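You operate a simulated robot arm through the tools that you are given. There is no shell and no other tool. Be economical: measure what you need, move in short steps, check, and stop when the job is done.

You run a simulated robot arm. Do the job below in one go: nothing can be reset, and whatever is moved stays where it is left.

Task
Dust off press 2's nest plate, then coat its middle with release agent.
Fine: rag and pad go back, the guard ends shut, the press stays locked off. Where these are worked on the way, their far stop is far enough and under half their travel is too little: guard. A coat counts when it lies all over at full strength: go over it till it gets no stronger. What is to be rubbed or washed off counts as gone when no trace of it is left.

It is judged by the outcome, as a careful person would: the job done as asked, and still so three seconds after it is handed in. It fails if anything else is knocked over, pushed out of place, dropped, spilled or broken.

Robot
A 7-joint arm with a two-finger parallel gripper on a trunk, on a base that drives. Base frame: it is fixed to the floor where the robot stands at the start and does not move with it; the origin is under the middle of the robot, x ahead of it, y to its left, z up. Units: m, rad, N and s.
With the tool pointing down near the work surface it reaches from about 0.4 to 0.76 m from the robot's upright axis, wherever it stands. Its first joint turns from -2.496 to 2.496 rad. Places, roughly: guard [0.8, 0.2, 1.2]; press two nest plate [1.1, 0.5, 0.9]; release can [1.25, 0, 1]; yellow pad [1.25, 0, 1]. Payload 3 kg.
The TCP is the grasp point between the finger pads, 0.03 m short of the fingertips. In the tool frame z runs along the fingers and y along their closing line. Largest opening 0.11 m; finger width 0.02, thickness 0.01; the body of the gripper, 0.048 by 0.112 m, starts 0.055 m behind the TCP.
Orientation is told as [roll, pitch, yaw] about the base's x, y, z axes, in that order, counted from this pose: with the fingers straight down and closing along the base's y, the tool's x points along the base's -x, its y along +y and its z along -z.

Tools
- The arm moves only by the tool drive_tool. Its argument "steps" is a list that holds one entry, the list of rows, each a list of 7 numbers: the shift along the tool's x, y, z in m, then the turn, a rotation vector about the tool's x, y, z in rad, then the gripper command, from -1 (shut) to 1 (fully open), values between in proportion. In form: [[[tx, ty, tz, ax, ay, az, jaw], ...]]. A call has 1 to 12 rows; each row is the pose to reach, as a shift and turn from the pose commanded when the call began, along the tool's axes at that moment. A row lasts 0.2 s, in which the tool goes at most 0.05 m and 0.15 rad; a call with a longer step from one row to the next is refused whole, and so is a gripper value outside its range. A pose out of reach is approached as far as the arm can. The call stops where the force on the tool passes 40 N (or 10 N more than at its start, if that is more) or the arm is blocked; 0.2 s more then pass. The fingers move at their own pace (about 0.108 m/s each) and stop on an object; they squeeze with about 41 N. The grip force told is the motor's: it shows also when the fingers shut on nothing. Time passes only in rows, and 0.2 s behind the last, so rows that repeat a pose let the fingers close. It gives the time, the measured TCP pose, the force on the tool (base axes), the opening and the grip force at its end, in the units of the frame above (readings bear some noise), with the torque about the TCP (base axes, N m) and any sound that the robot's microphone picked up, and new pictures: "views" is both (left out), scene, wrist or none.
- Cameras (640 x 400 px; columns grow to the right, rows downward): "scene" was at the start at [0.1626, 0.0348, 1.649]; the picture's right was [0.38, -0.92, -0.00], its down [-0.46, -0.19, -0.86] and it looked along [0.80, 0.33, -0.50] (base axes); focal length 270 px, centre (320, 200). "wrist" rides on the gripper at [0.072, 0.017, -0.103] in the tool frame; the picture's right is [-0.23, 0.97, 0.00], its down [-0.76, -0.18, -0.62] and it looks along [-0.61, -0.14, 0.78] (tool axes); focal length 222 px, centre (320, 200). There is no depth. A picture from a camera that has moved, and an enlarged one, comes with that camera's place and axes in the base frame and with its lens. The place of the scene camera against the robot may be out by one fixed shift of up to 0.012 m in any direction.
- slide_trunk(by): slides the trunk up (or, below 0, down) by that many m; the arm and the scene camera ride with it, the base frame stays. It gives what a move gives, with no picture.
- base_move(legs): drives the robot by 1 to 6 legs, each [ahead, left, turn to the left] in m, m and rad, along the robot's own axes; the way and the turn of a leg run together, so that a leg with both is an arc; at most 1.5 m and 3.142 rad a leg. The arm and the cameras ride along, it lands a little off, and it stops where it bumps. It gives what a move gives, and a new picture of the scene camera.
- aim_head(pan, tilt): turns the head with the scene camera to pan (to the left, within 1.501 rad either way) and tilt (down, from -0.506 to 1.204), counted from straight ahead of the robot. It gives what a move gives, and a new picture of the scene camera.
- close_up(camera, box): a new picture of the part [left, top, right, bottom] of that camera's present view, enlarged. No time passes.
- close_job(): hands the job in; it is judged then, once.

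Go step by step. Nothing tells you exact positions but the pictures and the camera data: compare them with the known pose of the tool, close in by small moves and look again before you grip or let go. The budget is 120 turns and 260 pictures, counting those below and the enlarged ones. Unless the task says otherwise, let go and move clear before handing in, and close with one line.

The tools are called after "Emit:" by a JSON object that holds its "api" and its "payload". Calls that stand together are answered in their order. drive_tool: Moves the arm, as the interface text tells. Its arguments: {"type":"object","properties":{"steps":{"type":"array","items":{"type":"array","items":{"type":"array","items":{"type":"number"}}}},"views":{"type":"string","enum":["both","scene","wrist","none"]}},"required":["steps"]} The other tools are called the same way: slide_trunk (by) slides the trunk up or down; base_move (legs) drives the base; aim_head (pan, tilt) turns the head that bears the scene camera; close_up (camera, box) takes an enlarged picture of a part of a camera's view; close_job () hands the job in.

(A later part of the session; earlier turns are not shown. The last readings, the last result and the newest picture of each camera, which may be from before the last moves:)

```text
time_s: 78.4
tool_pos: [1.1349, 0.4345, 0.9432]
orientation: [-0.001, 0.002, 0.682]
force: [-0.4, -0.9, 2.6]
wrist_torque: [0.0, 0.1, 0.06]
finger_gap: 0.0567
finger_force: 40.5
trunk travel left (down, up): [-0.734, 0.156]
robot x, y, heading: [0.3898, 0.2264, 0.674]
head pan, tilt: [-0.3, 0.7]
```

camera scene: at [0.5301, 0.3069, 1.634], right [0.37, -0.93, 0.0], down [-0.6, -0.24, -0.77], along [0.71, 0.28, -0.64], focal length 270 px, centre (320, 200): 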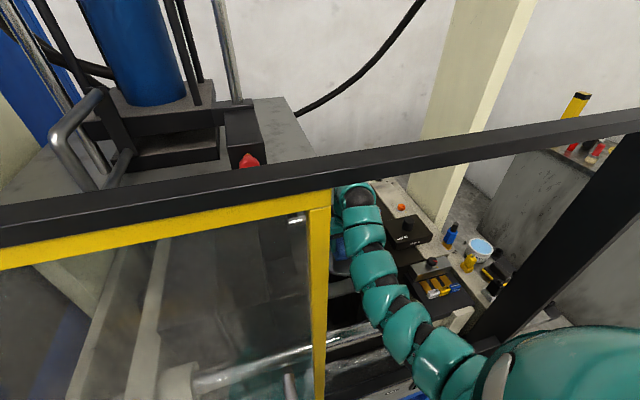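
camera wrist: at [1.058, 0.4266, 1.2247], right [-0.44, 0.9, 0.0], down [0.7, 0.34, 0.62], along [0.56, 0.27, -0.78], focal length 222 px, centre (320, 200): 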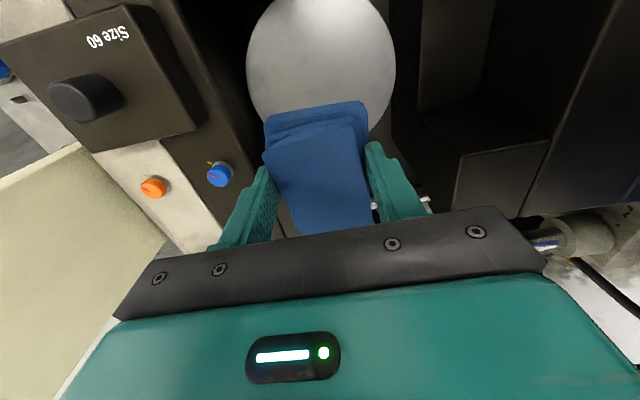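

Both passes are done. I'll lift and check again.

Emit:
{"api": "drive_tool", "payload": {"steps": [[[0, 0, -0.03, 0, 0, 0, -1], [0, 0, -0.07, 0, 0, 0, -1], [0, 0, -0.11, 0, 0, 0, -1], [-0.01, 0, -0.15, 0, 0, 0, -1], [-0.01, 0, -0.19, 0, 0, 0, -1], [-0.01, 0, -0.2, 0, 0, 0, -1]]], "views": "wrist"}}

Emit:
{"api": "close_up", "payload": {"camera": "wrist", "box": [220, 0, 420, 130]}}

Emit:
{"api": "close_up", "payload": {"camera": "scene", "box": [330, 220, 400, 280]}}

```text
time_s: 79.8
tool_pos: [1.1402, 0.4422, 1.1394]
orientation: [0.0, 0.005, 0.682]
force: [0.1, -0.4, 0.2]
wrist_torque: [-0.01, 0.02, -0.01]
finger_gap: 0.0568
finger_force: 41.0
trunk travel left (down, up): [-0.734, 0.156]
robot x, y, heading: [0.39, 0.2244, 0.68]
head pan, tilt: [-0.3, 0.7]
camera wrist: at [1.0737, 0.4101, 1.2434], right [-0.44, 0.9, 0.0], down [0.7, 0.35, 0.62], along [0.56, 0.27, -0.78], focal length 222 px, centre (320, 200)
```

wrist: 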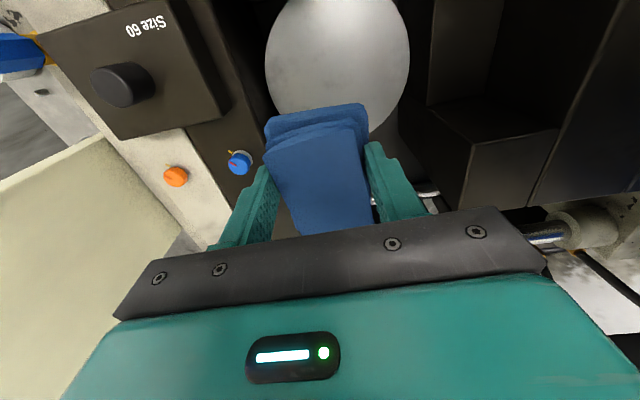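

```text
3.08 times, centred on (320, 65) of wrist
camera zoom: at [1.0737, 0.4101, 1.2434], right [-0.44, 0.9, 0.0], down [0.7, 0.35, 0.62], along [0.56, 0.27, -0.78], focal length 684 px, centre (320, 615)
```

zoom: 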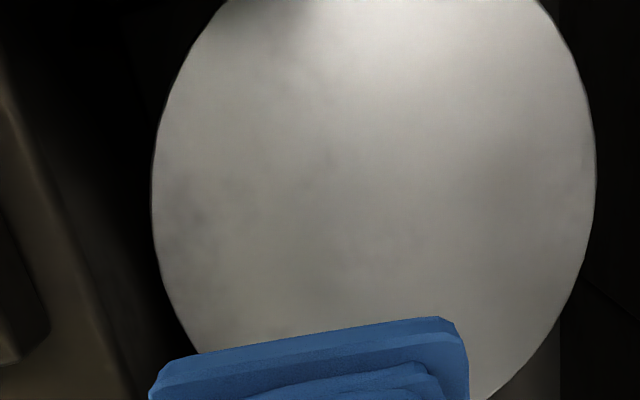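

```text
6.67 times, centred on (365, 250) of scene
camera zoom: at [0.5329, 0.3059, 1.6337], right [0.37, -0.93, 0.0], down [-0.6, -0.24, -0.76], along [0.71, 0.28, -0.64], focal length 1797 px, centre (20, -133)
```

zoom: 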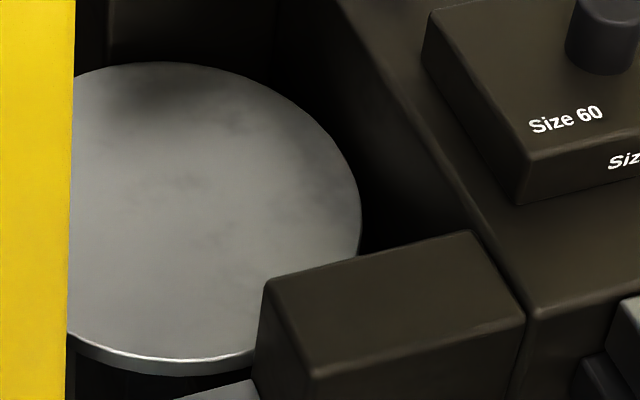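

The mottling is unchanged by wiping, so it is the metal's own texture and the dust is gone. I'll back the robot out and swing right to return the rag.

Emit:
{"api": "base_move", "payload": {"legs": [[-0.5, 0, 0], [0, 0, -0.8]]}}

```text
time_s: 85.0
tool_pos: [0.6596, -0.4927, 1.1401]
orientation: [-0.004, 0.002, -0.125]
force: [-0.1, -0.1, 0.2]
wrist_torque: [0.01, 0.0, -0.02]
finger_gap: 0.0569
finger_force: 40.9
trunk travel left (down, up): [-0.734, 0.156]
robot x, y, heading: [-0.0157, -0.1034, -0.131]
head pan, tilt: [-0.3, 0.7]
camera scene: at [0.1401, -0.1497, 1.6338], right [-0.42, -0.91, 0.0], down [-0.59, 0.27, -0.76], along [0.7, -0.32, -0.64], focal length 270 px, centre (320, 200)
```

scene: 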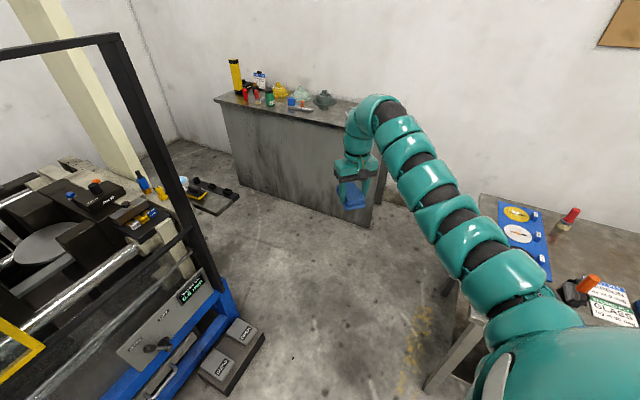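

The way is clear. I'll drive toward the shelf stand and turn back to face the press.

Emit:
{"api": "base_move", "payload": {"legs": [[0.44, -0.162, 0], [0, 0, 0.8]]}}

Emit:
{"api": "aim_head", "payload": {"pan": -0.1, "tilt": 0.85}}

```text
time_s: 89.9
tool_pos: [1.1354, -0.0903, 1.1394]
orientation: [-0.003, 0.003, 0.695]
force: [0.1, 0.0, -0.4]
wrist_torque: [-0.01, 0.03, 0.02]
finger_gap: 0.0572
finger_force: 41.0
trunk travel left (down, up): [-0.734, 0.156]
robot x, y, heading: [0.389, -0.3204, 0.69]
head pan, tilt: [-0.3, 0.7]
camera scene: at [0.529, -0.2349, 1.6338], right [0.38, -0.92, 0.0], down [-0.6, -0.25, -0.76], along [0.71, 0.29, -0.64], focal length 270 px, centre (320, 200)
```

scene: 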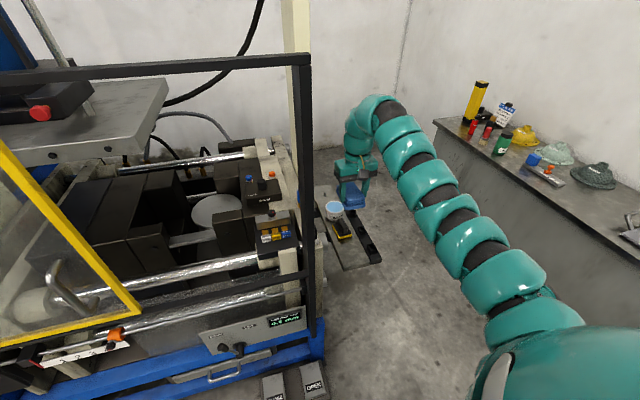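

```text
time_s: 90.6
tool_pos: [1.135, -0.0903, 1.1383]
orientation: [-0.004, 0.003, 0.696]
force: [0.4, -1.1, -0.8]
wrist_torque: [0.0, 0.0, 0.01]
finger_gap: 0.0567
finger_force: 41.1
trunk travel left (down, up): [-0.734, 0.156]
robot x, y, heading: [0.3912, -0.3183, 0.691]
head pan, tilt: [-0.099, 0.85]
camera scene: at [0.5154, -0.2241, 1.6216], right [0.56, -0.83, 0.0], down [-0.62, -0.42, -0.66], along [0.55, 0.37, -0.75], focal length 270 px, centre (320, 200)
```

scene: 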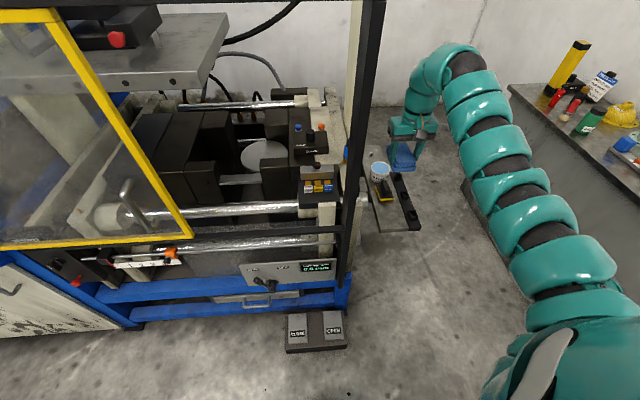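

I'm nearly there. I'll shift the base right a touch, then bring the tool over the rag's place.

Emit:
{"api": "base_move", "payload": {"legs": [[0.0, -0.09, 0]]}}

```text
time_s: 91.7
tool_pos: [1.1911, -0.1606, 1.1396]
orientation: [-0.002, 0.002, 0.694]
force: [-0.2, -0.7, -0.1]
wrist_torque: [-0.01, 0.04, 0.01]
finger_gap: 0.0568
finger_force: 40.9
trunk travel left (down, up): [-0.734, 0.156]
robot x, y, heading: [0.4422, -0.3859, 0.691]
head pan, tilt: [-0.099, 0.85]
camera scene: at [0.5719, -0.2926, 1.6215], right [0.56, -0.83, 0.0], down [-0.62, -0.42, -0.66], along [0.55, 0.37, -0.75], focal length 270 px, centre (320, 200)
```

scene: 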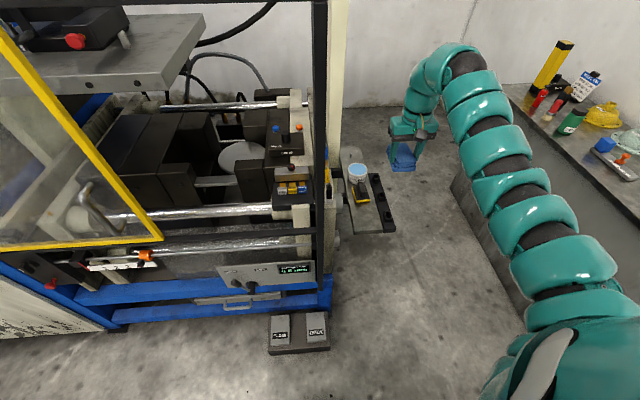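

Emit:
{"api": "drive_tool", "payload": {"steps": [[[0.003, 0.03, 0.02, 0, 0, 0.05, -1], [0.006, 0.055, 0.05, 0, 0, 0.1, -1], [0.01, 0.0755, 0.09, 0, 0, 0.147, -1], [0.01, 0.0755, 0.13, 0, 0, 0.147, -1], [0.01, 0.0755, 0.16, 0, 0, 0.147, -1], [0.01, 0.0755, 0.19, 0, 0, 0.147, -1], [0.01, 0.0755, 0.19, 0, 0, 0.147, -1]]], "views": "wrist"}}

Emit:
{"api": "close_up", "payload": {"camera": "scene", "box": [320, 140, 410, 240]}}

```text
time_s: 93.3
tool_pos: [1.1333, -0.109, 0.9499]
orientation: [-0.001, -0.001, 0.545]
force: [-1.0, 0.4, 0.1]
wrist_torque: [-0.01, 0.01, 0.0]
finger_gap: 0.0567
finger_force: 40.7
out of reach, approached as far as the arm can: row 3
trunk travel left (down, up): [-0.734, 0.156]
robot x, y, heading: [0.4431, -0.3869, 0.692]
head pan, tilt: [-0.099, 0.85]
camera wrist: at [1.0619, -0.132, 1.0547], right [-0.31, 0.95, 0.0], down [0.74, 0.25, 0.62], along [0.59, 0.19, -0.78], focal length 222 px, centre (320, 200)
```

wrist: 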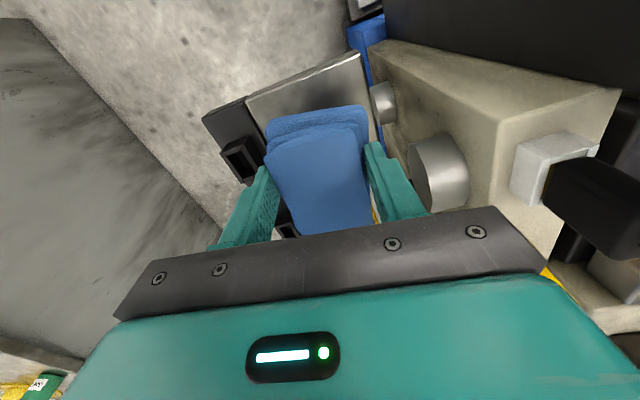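

```text
4.00 times, centred on (365, 190) of scene
camera zoom: at [0.5706, -0.2913, 1.6216], right [0.56, -0.83, 0.0], down [-0.62, -0.42, -0.66], along [0.55, 0.37, -0.75], focal length 1078 px, centre (140, 240)
```

zoom: 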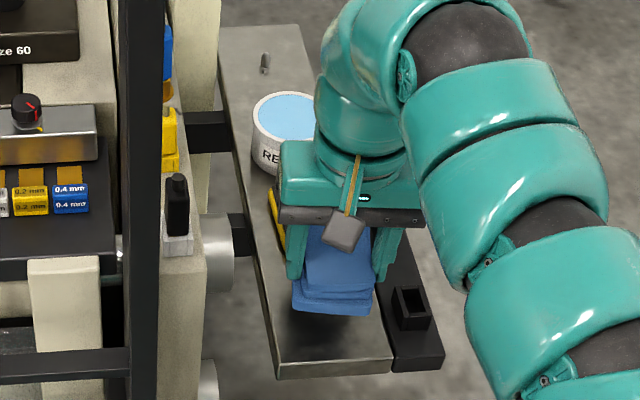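

I'm over the original spot. I'll lower to the height it was picked from.

Emit:
{"api": "drive_tool", "payload": {"steps": [[[0, 0, 0.02, 0, 0, 0, -1], [0, 0, 0.035, 0, 0, 0, -1], [0, 0, 0.042, 0, 0, 0, -1], [0, 0, 0.0465, 0, 0, 0, -1], [0, 0, 0.0465, 0, 0, 0, -1]]], "views": "wrist"}}

```text
time_s: 94.5
tool_pos: [1.1344, -0.1088, 0.903]
orientation: [-0.003, 0.001, 0.545]
force: [-0.1, 0.8, -0.4]
wrist_torque: [-0.02, 0.01, -0.01]
finger_gap: 0.0568
finger_force: 41.1
trunk travel left (down, up): [-0.734, 0.156]
robot x, y, heading: [0.4466, -0.383, 0.69]
head pan, tilt: [-0.099, 0.85]
camera wrist: at [1.0645, -0.1317, 1.0067], right [-0.31, 0.95, 0.0], down [0.74, 0.25, 0.62], along [0.59, 0.19, -0.78], focal length 222 px, centre (320, 200)
```

wrist: 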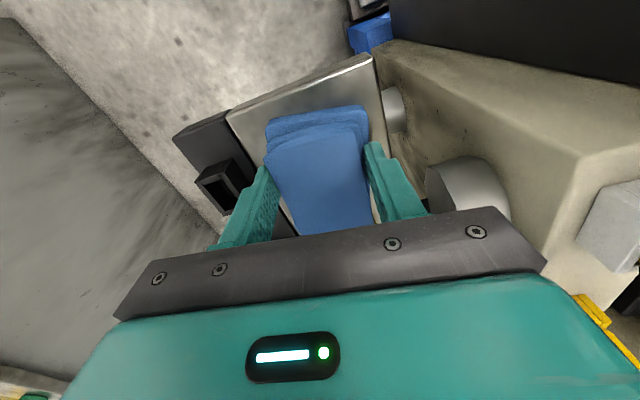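

Emit:
{"api": "drive_tool", "payload": {"steps": [[[0, 0, 0.003, 0, 0, 0, -1], [0, 0, 0.006, 0, 0, 0, -1], [0, 0, 0.006, 0, 0, 0, -1]]], "views": "none"}}

```text
time_s: 95.2
tool_pos: [1.134, -0.1081, 0.9013]
orientation: [-0.003, -0.012, 0.546]
force: [-4.3, -3.5, 25.9]
wrist_torque: [-0.26, 0.94, 0.03]
finger_gap: 0.0568
finger_force: 41.1
trunk travel left (down, up): [-0.734, 0.156]
robot x, y, heading: [0.4441, -0.3854, 0.69]
head pan, tilt: [-0.099, 0.85]
stopped in row 3: the force on the tool passed its limit at 42 N (the readings are from after the stop); the commanded pose is now the measured one
```

The rag touches down. I'll release and lift clear.

Emit:
{"api": "drive_tool", "payload": {"steps": [[[0, 0, -0.001, 0, 0.012, 0, 0.4], [0, 0, -0.001, 0, 0.012, 0, 0.4], [0, 0, -0.001, 0, 0.012, 0, 0.4], [0, 0, -0.03, 0, 0.012, 0, 0.4], [0, 0, -0.07, 0, 0.012, 0, 0.4], [0, 0, -0.11, 0, 0.012, 0, 0.4], [0, 0, -0.14, 0, 0.012, 0, 0.4]]], "views": "wrist"}}

Emit:
{"api": "close_up", "payload": {"camera": "scene", "box": [320, 140, 410, 240]}}

```text
time_s: 96.8
tool_pos: [1.1339, -0.1078, 1.0409]
orientation: [-0.003, 0.006, 0.546]
force: [-0.5, 0.4, 0.2]
wrist_torque: [0.03, 0.01, 0.06]
finger_gap: 0.0769
finger_force: 0.2
trunk travel left (down, up): [-0.734, 0.156]
robot x, y, heading: [0.442, -0.3893, 0.685]
head pan, tilt: [-0.099, 0.85]
camera wrist: at [1.0642, -0.1296, 1.1448], right [-0.31, 0.95, -0.01], down [0.74, 0.25, 0.62], along [0.59, 0.19, -0.78], focal length 222 px, centre (320, 200)
```

wrist: 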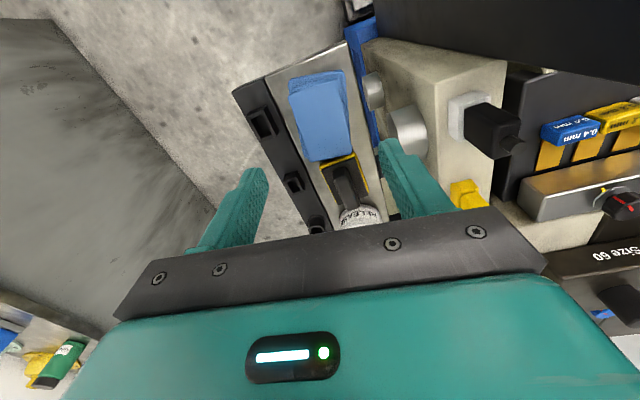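

```text
4.00 times, centred on (365, 190) of scene
camera zoom: at [0.5706, -0.2915, 1.6216], right [0.56, -0.83, 0.0], down [-0.62, -0.42, -0.66], along [0.55, 0.37, -0.75], focal length 1078 px, centre (140, 240)
```

zoom: 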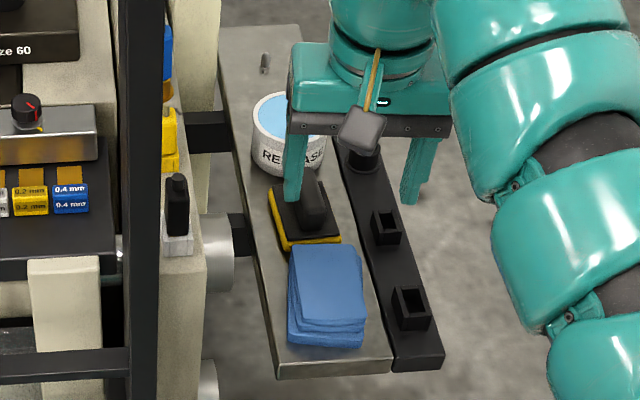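

The rag is back in place. Next is the pad, whose black handle is near (1.205, -0.053). I'll drive ahead 0.1 m to get over it.

Emit:
{"api": "base_move", "payload": {"legs": [[0.1, -0.01, 0]]}}

Emit:
{"api": "close_up", "payload": {"camera": "wrist", "box": [0, 0, 640, 400]}}

```text
time_s: 97.9
tool_pos: [1.2166, -0.0541, 1.0374]
orientation: [-0.004, 0.007, 0.544]
force: [-0.5, 0.7, -0.1]
wrist_torque: [-0.02, -0.03, 0.01]
finger_gap: 0.0768
finger_force: 0.3
trunk travel left (down, up): [-0.734, 0.156]
robot x, y, heading: [0.5261, -0.3318, 0.686]
head pan, tilt: [-0.099, 0.85]
camera scene: at [0.6529, -0.237, 1.6213], right [0.56, -0.83, 0.0], down [-0.63, -0.42, -0.66], along [0.55, 0.37, -0.75], focal length 270 px, centre (320, 200)
```

scene: 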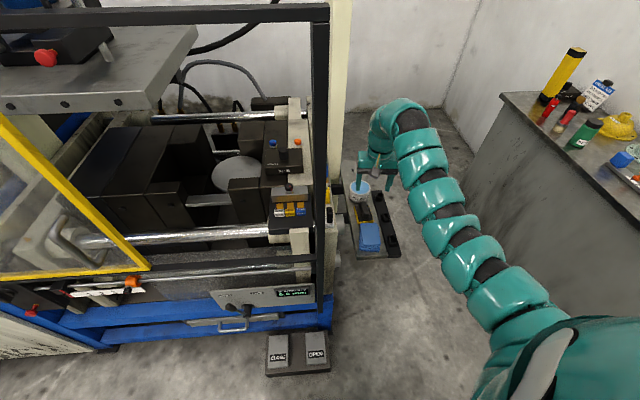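

```text
1.00 times, centred on (320, 200) of wrist (not enlarged: the box is as wide or as high as the picture)
camera zoom: at [1.1463, -0.0763, 1.1431], right [-0.31, 0.95, -0.01], down [0.75, 0.25, 0.62], along [0.59, 0.19, -0.79], focal length 222 px, centre (320, 200)
```

zoom: 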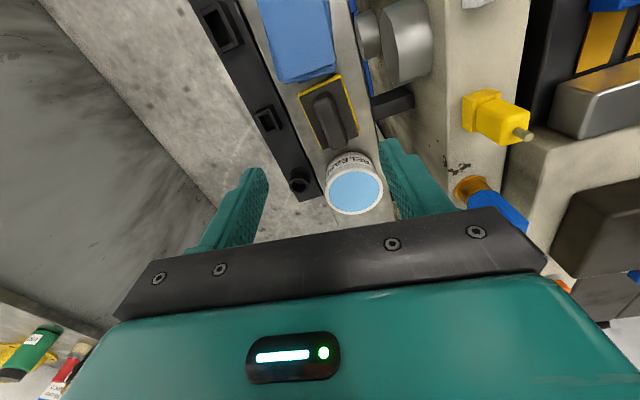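

Emit:
{"api": "close_up", "payload": {"camera": "wrist", "box": [260, 50, 420, 220]}}

Emit:
{"api": "close_up", "payload": {"camera": "scene", "box": [330, 160, 410, 260]}}

```text
2.35 times, centred on (340, 135) of wrist
camera zoom: at [1.1463, -0.0763, 1.1431], right [-0.31, 0.95, -0.01], down [0.75, 0.25, 0.62], along [0.59, 0.19, -0.79], focal length 523 px, centre (273, 353)
```

zoom: 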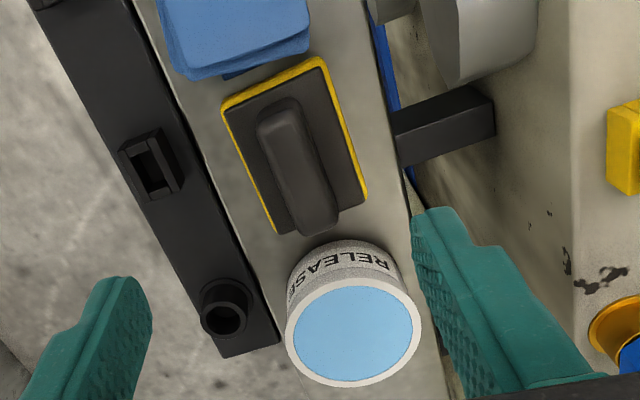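

```text
4.00 times, centred on (370, 210) of scene
camera zoom: at [0.6529, -0.237, 1.6213], right [0.56, -0.83, 0.0], down [-0.63, -0.42, -0.66], along [0.55, 0.37, -0.75], focal length 1078 px, centre (120, 160)
```

zoom: 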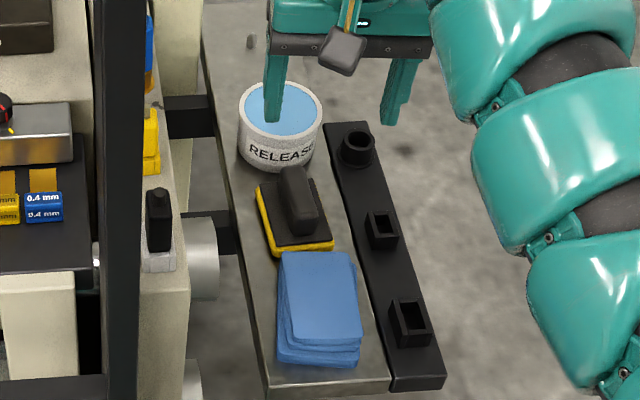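

The pad is about 0.066 × 0.048 m, centred at (1.218, -0.041) with its axis at heading 0.73. A ridge handle runs along it with its top near z 0.93. I'll align and go down over the ridge.

Emit:
{"api": "drive_tool", "payload": {"steps": [[[-0.003, 0.005, 0, 0, 0, -0.1, -0.1], [-0.006, 0.01, 0.03, 0, 0, -0.186, -0.1], [-0.006, 0.01, 0.06, 0, 0, -0.186, -0.1], [-0.006, 0.01, 0.08, 0, 0, -0.186, -0.1], [-0.006, 0.01, 0.08, 0, 0, -0.186, -0.1]]], "views": "wrist"}}

Emit:
{"api": "close_up", "payload": {"camera": "scene", "box": [330, 160, 410, 260]}}

```text
time_s: 99.1
tool_pos: [1.2143, -0.0444, 0.9599]
orientation: [-0.003, 0.006, 0.731]
force: [0.0, 0.1, -0.2]
wrist_torque: [0.02, 0.01, 0.01]
finger_gap: 0.0493
finger_force: 0.0
trunk travel left (down, up): [-0.734, 0.156]
robot x, y, heading: [0.5303, -0.332, 0.684]
head pan, tilt: [-0.099, 0.85]
camera wrist: at [1.1498, -0.0789, 1.0644], right [-0.48, 0.88, 0.0], down [0.69, 0.38, 0.62], along [0.54, 0.29, -0.79], focal length 222 px, centre (320, 200)
```

wrist: 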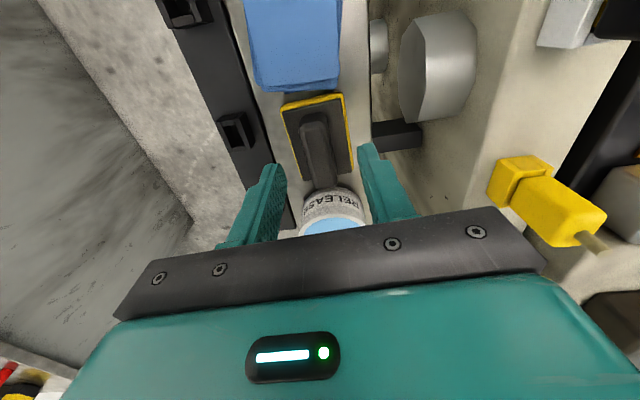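

```text
4.00 times, centred on (370, 210) of scene
camera zoom: at [0.6513, -0.238, 1.6216], right [0.56, -0.83, 0.0], down [-0.62, -0.42, -0.66], along [0.55, 0.37, -0.75], focal length 1078 px, centre (120, 160)
```

zoom: 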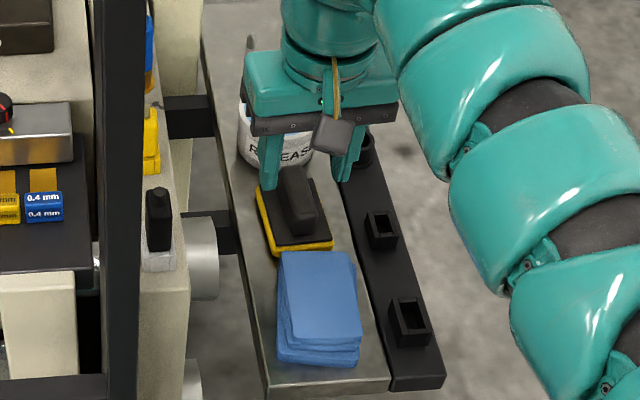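

The ridge is centred between the fingers. I'll descend 3 cm and grip.

Emit:
{"api": "drive_tool", "payload": {"steps": [[[0, 0, 0.012, 0, 0, 0, -0.1], [0, 0, 0.024, 0, 0, 0, -0.1], [0, 0, 0.031, 0, 0, 0, -0.1], [0, 0, 0.031, 0, 0, 0, -0.1]]], "views": "wrist"}}

Emit:
{"api": "close_up", "payload": {"camera": "wrist", "box": [220, 60, 420, 220]}}

```text
time_s: 100.1
tool_pos: [1.2159, -0.0424, 0.93]
orientation: [-0.003, 0.006, 0.732]
force: [0.3, -0.9, -0.6]
wrist_torque: [-0.02, -0.02, -0.05]
finger_gap: 0.0494
finger_force: 0.1
trunk travel left (down, up): [-0.734, 0.156]
robot x, y, heading: [0.5262, -0.3348, 0.693]
head pan, tilt: [-0.099, 0.85]
camera wrist: at [1.1499, -0.0779, 1.0342], right [-0.48, 0.88, 0.0], down [0.69, 0.38, 0.62], along [0.54, 0.29, -0.79], focal length 222 px, centre (320, 200)
```

wrist: 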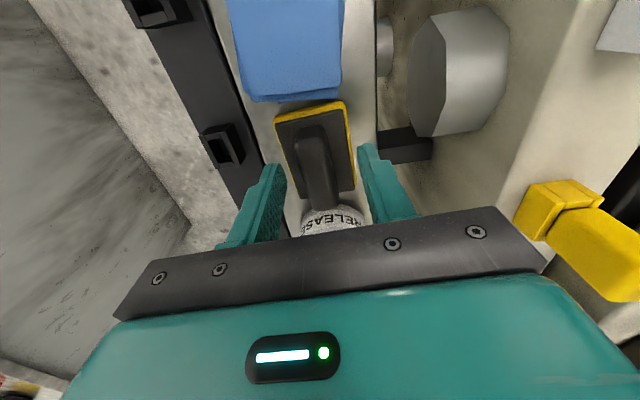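

```text
2.50 times, centred on (320, 140) of wrist
camera zoom: at [1.1499, -0.0779, 1.0342], right [-0.48, 0.88, 0.0], down [0.69, 0.38, 0.62], along [0.54, 0.29, -0.79], focal length 555 px, centre (320, 350)
```

zoom: 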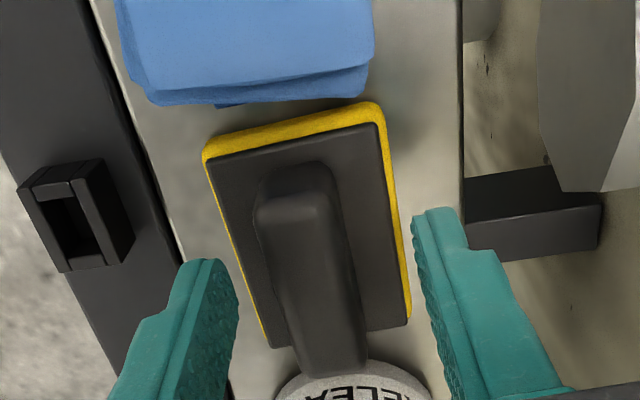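

Emit:
{"api": "drive_tool", "payload": {"steps": [[[0, 0, 0.002, 0, 0, 0, -1], [0, 0, 0.002, 0, 0, 0, -1], [0, 0, 0.002, 0, 0, 0, -1], [0, 0, -0.02, 0, 0, 0, -1], [0, 0, -0.05, 0, 0, 0, -1], [0, 0, -0.08, 0, 0, 0, -1], [0, 0, -0.08, 0, 0, 0, -1]]], "views": "wrist"}}

Emit:
{"api": "close_up", "payload": {"camera": "scene", "box": [330, 140, 410, 240]}}

```text
time_s: 101.7
tool_pos: [1.2152, -0.0448, 1.0093]
orientation: [-0.005, 0.008, 0.732]
force: [0.1, -0.4, -1.2]
wrist_torque: [-0.03, 0.05, 0.01]
finger_gap: 0.021
finger_force: 41.6
trunk travel left (down, up): [-0.734, 0.156]
robot x, y, heading: [0.527, -0.333, 0.688]
head pan, tilt: [-0.099, 0.85]
camera wrist: at [1.1502, -0.0797, 1.1129], right [-0.48, 0.88, 0.0], down [0.69, 0.38, 0.62], along [0.54, 0.29, -0.79], focal length 222 px, centre (320, 200)
```

wrist: 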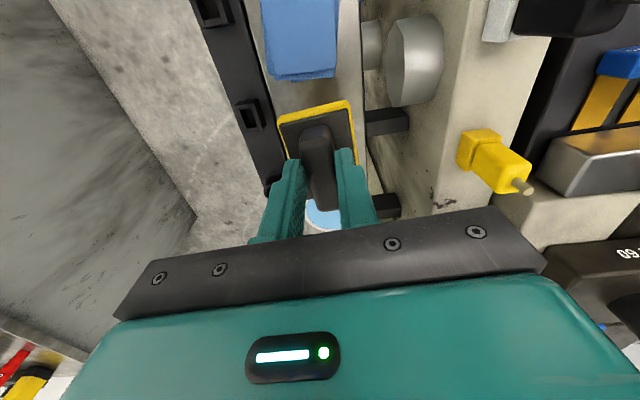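

```text
4.00 times, centred on (370, 190) of scene
camera zoom: at [0.6518, -0.2379, 1.6215], right [0.56, -0.83, 0.0], down [-0.63, -0.42, -0.66], along [0.55, 0.37, -0.75], focal length 1078 px, centre (120, 240)
```

zoom: 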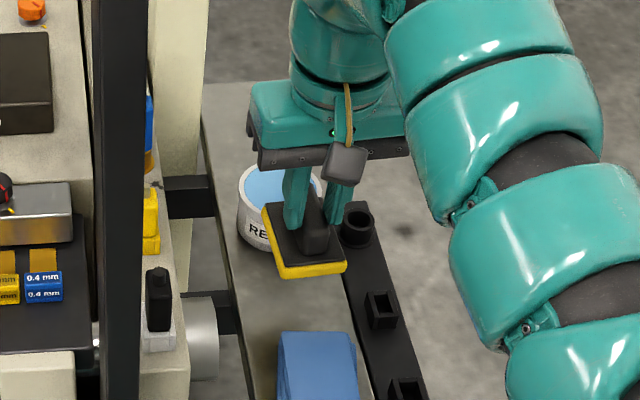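

The pad is held. It was picked at (1.2155, -0.0435, 0.928), yaw 0.732. The can's mouth is at about (1.272, 0.006, 0.935). I'll raise, edge the base ahead 6 cm, and look.

Emit:
{"api": "base_move", "payload": {"legs": [[0.06, 0.0, 0]]}}

Emit:
{"api": "close_up", "payload": {"camera": "wrist", "box": [220, 60, 420, 260]}}

Emit:
{"api": "close_up", "payload": {"camera": "scene", "box": [320, 140, 400, 240]}}

```text
time_s: 102.7
tool_pos: [1.2618, -0.006, 1.0065]
orientation: [-0.004, 0.009, 0.731]
force: [-0.1, 0.3, -0.1]
wrist_torque: [-0.01, 0.0, -0.04]
finger_gap: 0.0209
finger_force: 40.6
trunk travel left (down, up): [-0.734, 0.156]
robot x, y, heading: [0.5712, -0.2963, 0.691]
head pan, tilt: [-0.099, 0.85]
camera scene: at [0.6996, -0.1983, 1.6213], right [0.56, -0.83, 0.0], down [-0.63, -0.42, -0.66], along [0.55, 0.37, -0.75], focal length 270 px, centre (320, 200)
```

scene: 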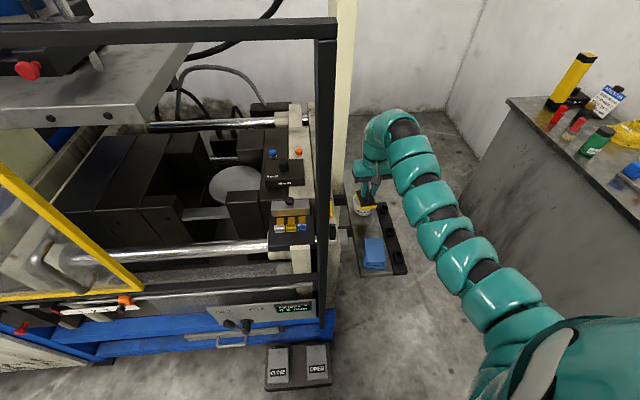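

```text
2.00 times, centred on (320, 160) of wrist
camera zoom: at [1.1975, -0.04, 1.1122], right [-0.48, 0.88, 0.0], down [0.69, 0.38, 0.62], along [0.54, 0.29, -0.79], focal length 444 px, centre (320, 280)
```

zoom: 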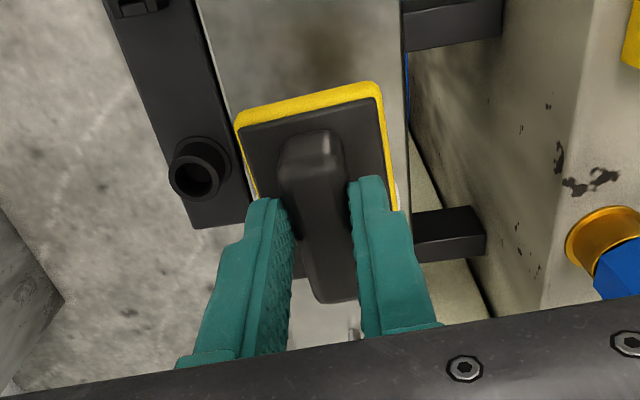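

```text
4.00 times, centred on (360, 190) of scene
camera zoom: at [0.6996, -0.1983, 1.6213], right [0.56, -0.83, 0.0], down [-0.63, -0.42, -0.66], along [0.55, 0.37, -0.75], focal length 1078 px, centre (160, 240)
```

zoom: 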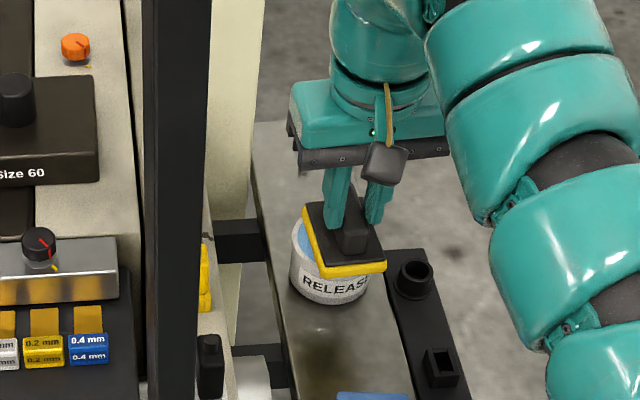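

The pad is almost over the can. I'll shift 1 cm left, slightly forward, then lower gently onto the agent.

Emit:
{"api": "drive_tool", "payload": {"steps": [[[-0.003, 0.01, 0, 0, 0, 0, -1], [-0.003, 0.01, 0.005, 0, 0, 0, -1], [-0.003, 0.01, 0.01, 0, 0, 0, -1], [-0.003, 0.01, 0.01, 0, 0, 0, -1]]], "views": "wrist"}}

Emit:
{"api": "close_up", "payload": {"camera": "scene", "box": [320, 140, 400, 240]}}

```text
time_s: 103.7
tool_pos: [1.2569, 0.0031, 1.0002]
orientation: [-0.005, 0.007, 0.73]
force: [-0.6, 0.4, -0.9]
wrist_torque: [0.02, 0.01, 0.01]
finger_gap: 0.021
finger_force: 40.8
trunk travel left (down, up): [-0.734, 0.156]
robot x, y, heading: [0.5684, -0.2945, 0.692]
head pan, tilt: [-0.099, 0.85]
camera wrist: at [1.1921, -0.0318, 1.1036], right [-0.48, 0.88, 0.0], down [0.69, 0.38, 0.62], along [0.54, 0.29, -0.79], focal length 222 px, centre (320, 200)
```

wrist: 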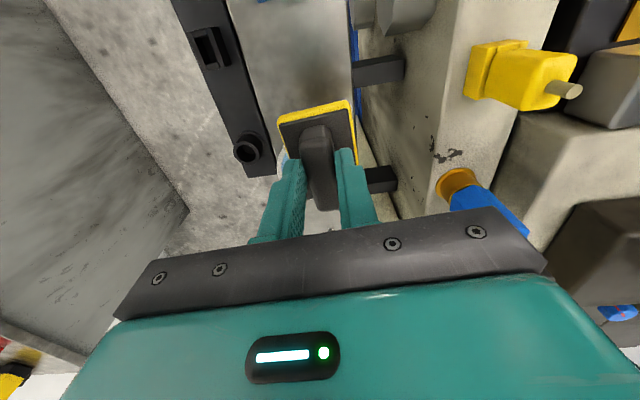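

```text
4.00 times, centred on (360, 190) of scene
camera zoom: at [0.6978, -0.1999, 1.6215], right [0.56, -0.83, 0.0], down [-0.62, -0.42, -0.66], along [0.55, 0.37, -0.75], focal length 1078 px, centre (160, 240)
```

zoom: 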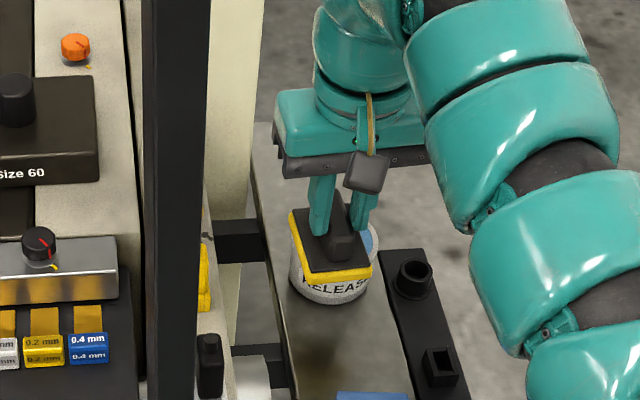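

Emit:
{"api": "drive_tool", "payload": {"steps": [[[-0.008, -0.001, 0, 0, 0, 0, -1], [-0.008, -0.001, 0.004, 0, 0, 0, -1], [-0.008, -0.001, 0.008, 0, 0, 0, -1], [-0.008, -0.001, 0.008, 0, 0, 0, -1]]], "views": "none"}}

Emit:
{"api": "close_up", "payload": {"camera": "scene", "box": [320, 140, 400, 240]}}

```text
time_s: 104.7
tool_pos: [1.2637, 0.0075, 0.9906]
orientation: [-0.004, 0.007, 0.73]
force: [0.2, -0.8, -0.9]
wrist_torque: [0.02, 0.01, 0.01]
finger_gap: 0.0212
finger_force: 40.8
trunk travel left (down, up): [-0.734, 0.156]
robot x, y, heading: [0.5678, -0.2934, 0.686]
head pan, tilt: [-0.099, 0.85]
```

```text
4.00 times, centred on (360, 190) of scene
camera zoom: at [0.6977, -0.1997, 1.6215], right [0.56, -0.83, 0.0], down [-0.62, -0.42, -0.66], along [0.55, 0.37, -0.75], focal length 1078 px, centre (160, 240)
```

zoom: 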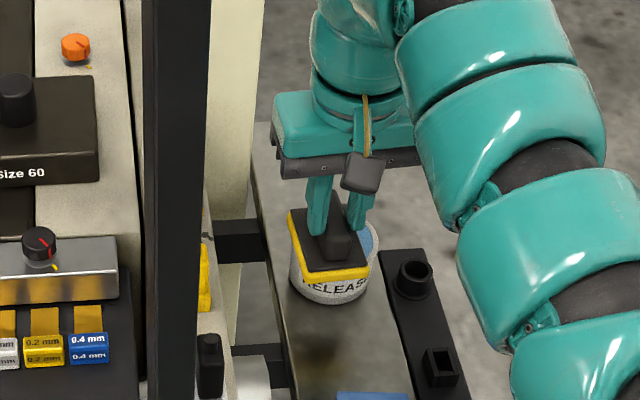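

Emit:
{"api": "drive_tool", "payload": {"steps": [[[-0.003, -0.006, 0.003, 0, 0, 0, -1], [-0.003, -0.006, 0.006, 0, 0, 0, -1], [-0.003, -0.006, 0.008, 0, 0, 0, -1], [-0.003, -0.006, 0.008, 0, 0, 0, -1]]], "views": "none"}}

Emit:
{"api": "close_up", "payload": {"camera": "scene", "box": [320, 140, 400, 240]}}

```text
time_s: 105.7
tool_pos: [1.2707, 0.0053, 0.9819]
orientation: [-0.003, 0.007, 0.731]
force: [-0.4, 0.5, -0.9]
wrist_torque: [-0.04, -0.02, 0.02]
finger_gap: 0.0211
finger_force: 41.2
trunk travel left (down, up): [-0.734, 0.156]
robot x, y, heading: [0.5711, -0.2928, 0.694]
head pan, tilt: [-0.099, 0.85]
```

```text
4.00 times, centred on (360, 190) of scene
camera zoom: at [0.6978, -0.1996, 1.6215], right [0.56, -0.83, 0.0], down [-0.62, -0.42, -0.66], along [0.55, 0.37, -0.75], focal length 1078 px, centre (160, 240)
```

zoom: 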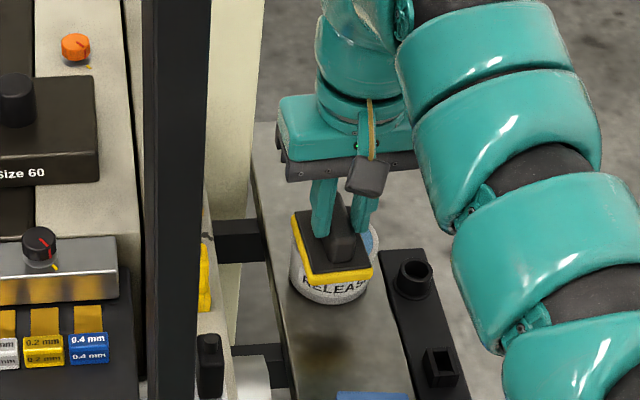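

No contact yet and the pad sits a little on the near side of the can. I'll shift 1 cm forward and keep lowering.

Emit:
{"api": "drive_tool", "payload": {"steps": [[[-0.006, 0, 0, 0, 0, 0, -1], [-0.012, 0, 0.002, 0, 0, 0, -1], [-0.012, 0, 0.006, 0, 0, 0, -1], [-0.012, 0, 0.006, 0, 0, 0, -1]]], "views": "wrist"}}

Emit:
{"api": "close_up", "payload": {"camera": "scene", "box": [340, 170, 390, 230]}}

```text
time_s: 106.7
tool_pos: [1.2802, 0.0136, 0.9792]
orientation: [-0.003, 0.004, 0.731]
force: [2.0, 0.6, 14.0]
wrist_torque: [0.06, -0.09, 0.01]
finger_gap: 0.0211
finger_force: 40.7
trunk travel left (down, up): [-0.734, 0.156]
robot x, y, heading: [0.5709, -0.2977, 0.696]
head pan, tilt: [-0.099, 0.85]
camera wrist: at [1.214, -0.0217, 1.0826], right [-0.48, 0.88, 0.0], down [0.69, 0.38, 0.62], along [0.55, 0.3, -0.78], focal length 222 px, centre (320, 200)
```

wrist: 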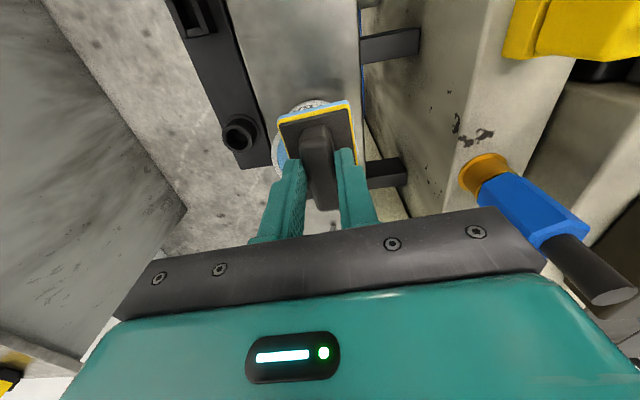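

```text
6.67 times, centred on (365, 200) of scene
camera zoom: at [0.6964, -0.2005, 1.6219], right [0.56, -0.83, 0.0], down [-0.62, -0.42, -0.66], along [0.55, 0.37, -0.75], focal length 1797 px, centre (20, 200)
```

zoom: 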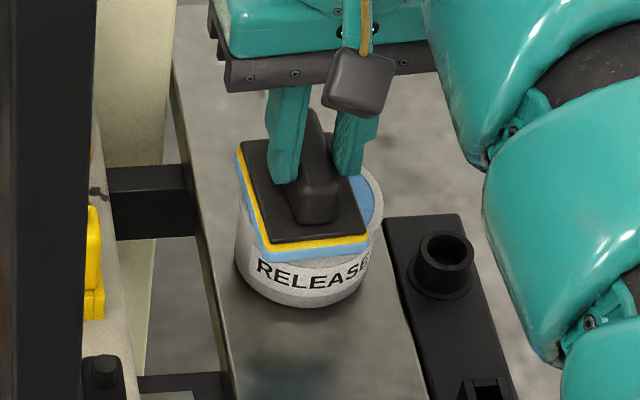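

The pad's face has turned blue, so it is loaded. I'll lift straight up.

Emit:
{"api": "drive_tool", "payload": {"steps": [[[0, 0, 0, 0, 0, 0, -1], [0, 0, -0.02, 0, 0, 0, -1], [0, 0, -0.05, 0, 0, 0, -1], [0, 0, -0.09, 0, 0, 0, -1], [0, 0, -0.13, 0, 0, 0, -1], [0.03, -0.01, -0.15, 0, 0, 0, -1], [0.05, -0.01, -0.16, 0, 0, 0, -1], [0.05, -0.01, -0.16, 0, 0, 0, -1]]], "views": "wrist"}}

Emit:
{"api": "close_up", "payload": {"camera": "scene", "box": [320, 120, 420, 260]}}

```text
time_s: 108.5
tool_pos: [1.2563, -0.0198, 1.1326]
orientation: [0.0, 0.007, 0.733]
force: [0.1, -1.5, -1.0]
wrist_torque: [0.03, 0.03, -0.01]
finger_gap: 0.0208
finger_force: 41.1
out of reach, approached as far as the arm can: row 7, 8
trunk travel left (down, up): [-0.734, 0.156]
robot x, y, heading: [0.5721, -0.2923, 0.695]
head pan, tilt: [-0.099, 0.85]
camera wrist: at [1.1913, -0.0551, 1.2369], right [-0.48, 0.88, 0.0], down [0.69, 0.38, 0.62], along [0.54, 0.29, -0.79], focal length 222 px, centre (320, 200)
```

wrist: 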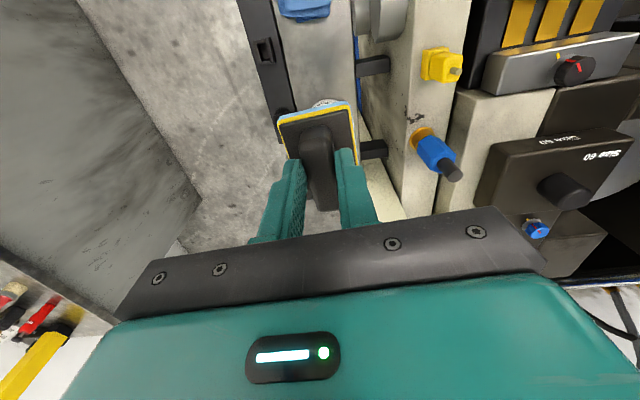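

```text
2.86 times, centred on (370, 190) of scene
camera zoom: at [0.6978, -0.2008, 1.6216], right [0.56, -0.83, 0.0], down [-0.62, -0.42, -0.66], along [0.55, 0.37, -0.75], focal length 770 px, centre (177, 229)
```

zoom: 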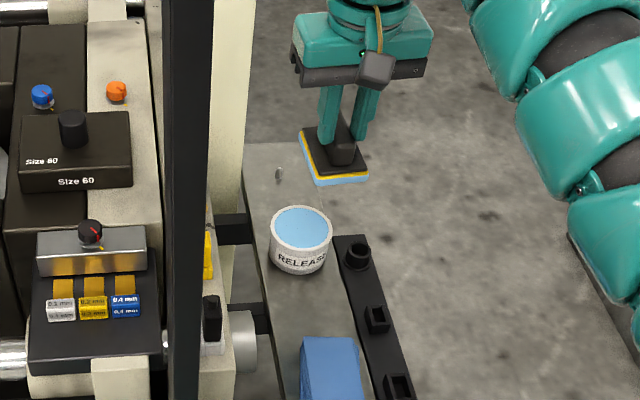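

The can is undisturbed and the pad is loaded. I'll retrace the route: turn right, drive back to the front of the press, and turn to face it.

Emit:
{"api": "base_move", "payload": {"legs": [[0, 0, -0.8], [-0.605, 0.126, 0], [0, 0, 0.785]]}}

Emit:
{"api": "aim_head", "payload": {"pan": -0.2, "tilt": 0.7}}

```text
time_s: 116.1
tool_pos: [0.6936, 0.1697, 1.1321]
orientation: [-0.005, 0.007, 0.708]
force: [0.9, 0.9, -0.2]
wrist_torque: [0.01, -0.02, 0.01]
finger_gap: 0.0211
finger_force: 40.8
trunk travel left (down, up): [-0.734, 0.156]
robot x, y, heading: [0.0043, -0.0907, 0.668]
head pan, tilt: [-0.099, 0.85]
camera scene: at [0.1308, 0.0019, 1.6215], right [0.54, -0.84, 0.0], down [-0.63, -0.4, -0.66], along [0.56, 0.35, -0.75], focal length 270 px, centre (320, 200)
```

scene: 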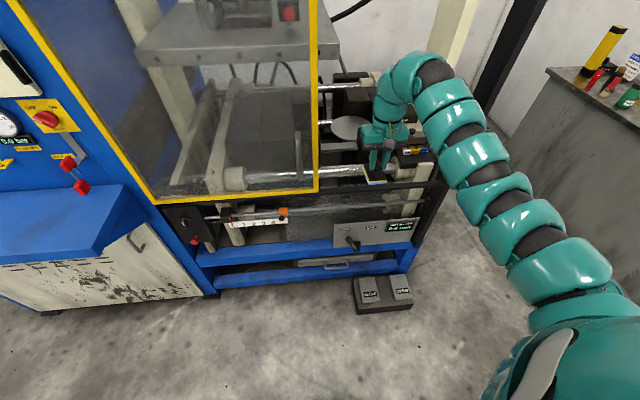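

```text
time_s: 116.8
tool_pos: [0.6931, 0.1693, 1.1329]
orientation: [-0.003, 0.008, 0.709]
force: [0.7, 0.2, -0.9]
wrist_torque: [-0.01, 0.02, 0.0]
finger_gap: 0.0209
finger_force: 41.2
trunk travel left (down, up): [-0.734, 0.156]
robot x, y, heading: [0.0048, -0.0908, 0.67]
head pan, tilt: [-0.201, 0.7]
camera scene: at [0.1407, -0.0023, 1.6337], right [0.45, -0.89, 0.0], down [-0.58, -0.29, -0.76], along [0.68, 0.34, -0.64], focal length 270 px, centre (320, 200)
```

scene: 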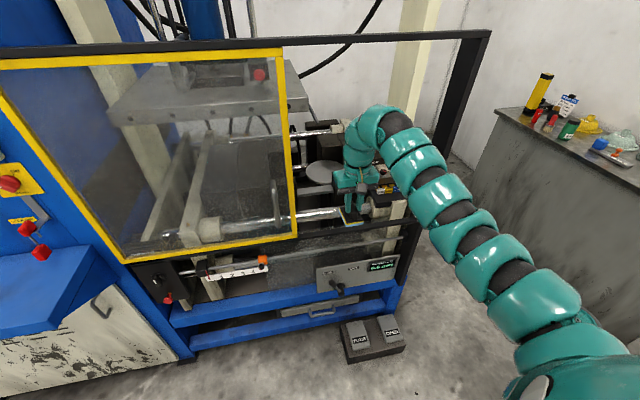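

I'm in position. I'll shift the tool right 4.5 cm, then drive in.

Emit:
{"api": "drive_tool", "payload": {"steps": [[[0, -0.025, 0, 0, 0, 0.015, -1], [0, -0.045, 0, 0, 0, 0.03, -1], [0, -0.045, 0, 0, 0, 0.03, -1]]], "views": "none"}}

Emit:
{"api": "base_move", "payload": {"legs": [[0.36, 0.005, 0.01], [0.13, 0, 0]]}}

Emit:
{"api": "close_up", "payload": {"camera": "wrist", "box": [0, 0, 640, 400]}}

```text
time_s: 117.6
tool_pos: [0.7206, 0.1348, 1.1326]
orientation: [-0.004, 0.006, 0.677]
force: [0.2, 0.1, -0.1]
wrist_torque: [-0.01, 0.02, 0.01]
finger_gap: 0.0211
finger_force: 41.6
trunk travel left (down, up): [-0.734, 0.156]
robot x, y, heading: [0.0027, -0.0919, 0.666]
head pan, tilt: [-0.201, 0.7]
```

```text
time_s: 120.8
tool_pos: [1.1061, 0.4469, 1.1307]
orientation: [-0.002, 0.008, 0.682]
force: [0.6, 0.8, -1.3]
wrist_torque: [-0.04, 0.01, 0.02]
finger_gap: 0.0211
finger_force: 40.6
trunk travel left (down, up): [-0.734, 0.156]
robot x, y, heading: [0.3853, 0.2178, 0.662]
head pan, tilt: [-0.201, 0.7]
camera scene: at [0.5256, 0.3073, 1.6335], right [0.45, -0.89, 0.0], down [-0.58, -0.29, -0.76], along [0.68, 0.34, -0.65], focal length 270 px, centre (320, 200)
```

scene: 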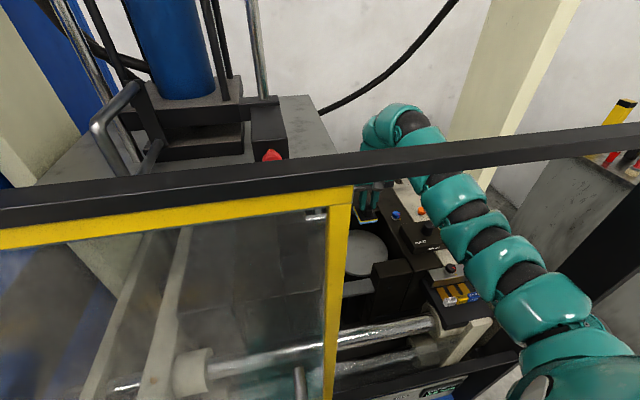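

```text
1.00 times, centred on (320, 200) of wrist (not enlarged: the box is as wide or as high as the picture)
camera zoom: at [1.0395, 0.4146, 1.2357], right [-0.44, 0.9, 0.0], down [0.71, 0.35, 0.62], along [0.56, 0.27, -0.79], focal length 222 px, centre (320, 200)
```

zoom: 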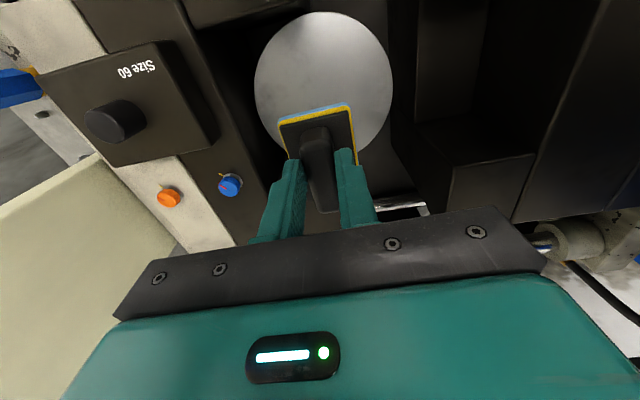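

The pad is over the plate. I'll centre and descend to just above contact (about 0.969).

Emit:
{"api": "drive_tool", "payload": {"steps": [[[0.004, 0.001, 0.04, 0, -0.006, 0, -1], [0.008, 0.002, 0.08, 0, -0.006, 0, -1], [0.008, 0.002, 0.12, 0, -0.006, 0, -1], [0.008, 0.002, 0.145, 0, -0.006, 0, -1], [0.008, 0.002, 0.157, 0, -0.006, 0, -1], [0.008, 0.002, 0.157, 0, -0.006, 0, -1]]], "views": "wrist"}}

```text
time_s: 122.2
tool_pos: [1.0964, 0.4412, 0.9755]
orientation: [-0.003, 0.002, 0.681]
force: [-1.1, -1.1, -1.4]
wrist_torque: [-0.01, -0.02, -0.02]
finger_gap: 0.0211
finger_force: 40.9
out of reach, approached as far as the arm can: row 2, 3
trunk travel left (down, up): [-0.734, 0.156]
robot x, y, heading: [0.3858, 0.2161, 0.668]
head pan, tilt: [-0.201, 0.7]
camera wrist: at [1.0304, 0.4098, 1.0801], right [-0.44, 0.9, 0.0], down [0.7, 0.34, 0.62], along [0.56, 0.27, -0.78], focal length 222 px, centre (320, 200)
```

wrist: 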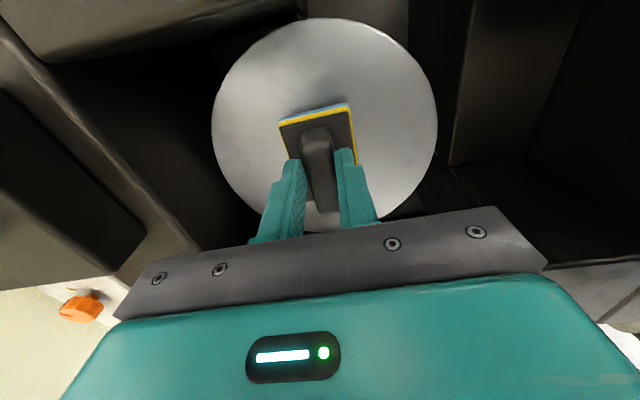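

The plate's centre is about 1.8 cm further forward than the pad. I'll correct that and lower to light contact.

Emit:
{"api": "drive_tool", "payload": {"steps": [[[-0.018, 0, 0, 0, 0, 0, -1], [-0.018, 0, 0.004, 0, 0, 0, -1], [-0.018, 0, 0.007, 0, 0, 0, -1], [-0.018, 0, 0.007, 0, 0, 0, -1]]], "views": "none"}}

```text
time_s: 123.2
tool_pos: [1.1112, 0.4539, 0.9682]
orientation: [-0.003, -0.001, 0.682]
force: [1.8, 0.5, 8.6]
wrist_torque: [0.0, 0.2, 0.02]
finger_gap: 0.0209
finger_force: 40.8
trunk travel left (down, up): [-0.734, 0.156]
robot x, y, heading: [0.388, 0.2173, 0.667]
head pan, tilt: [-0.201, 0.7]
```

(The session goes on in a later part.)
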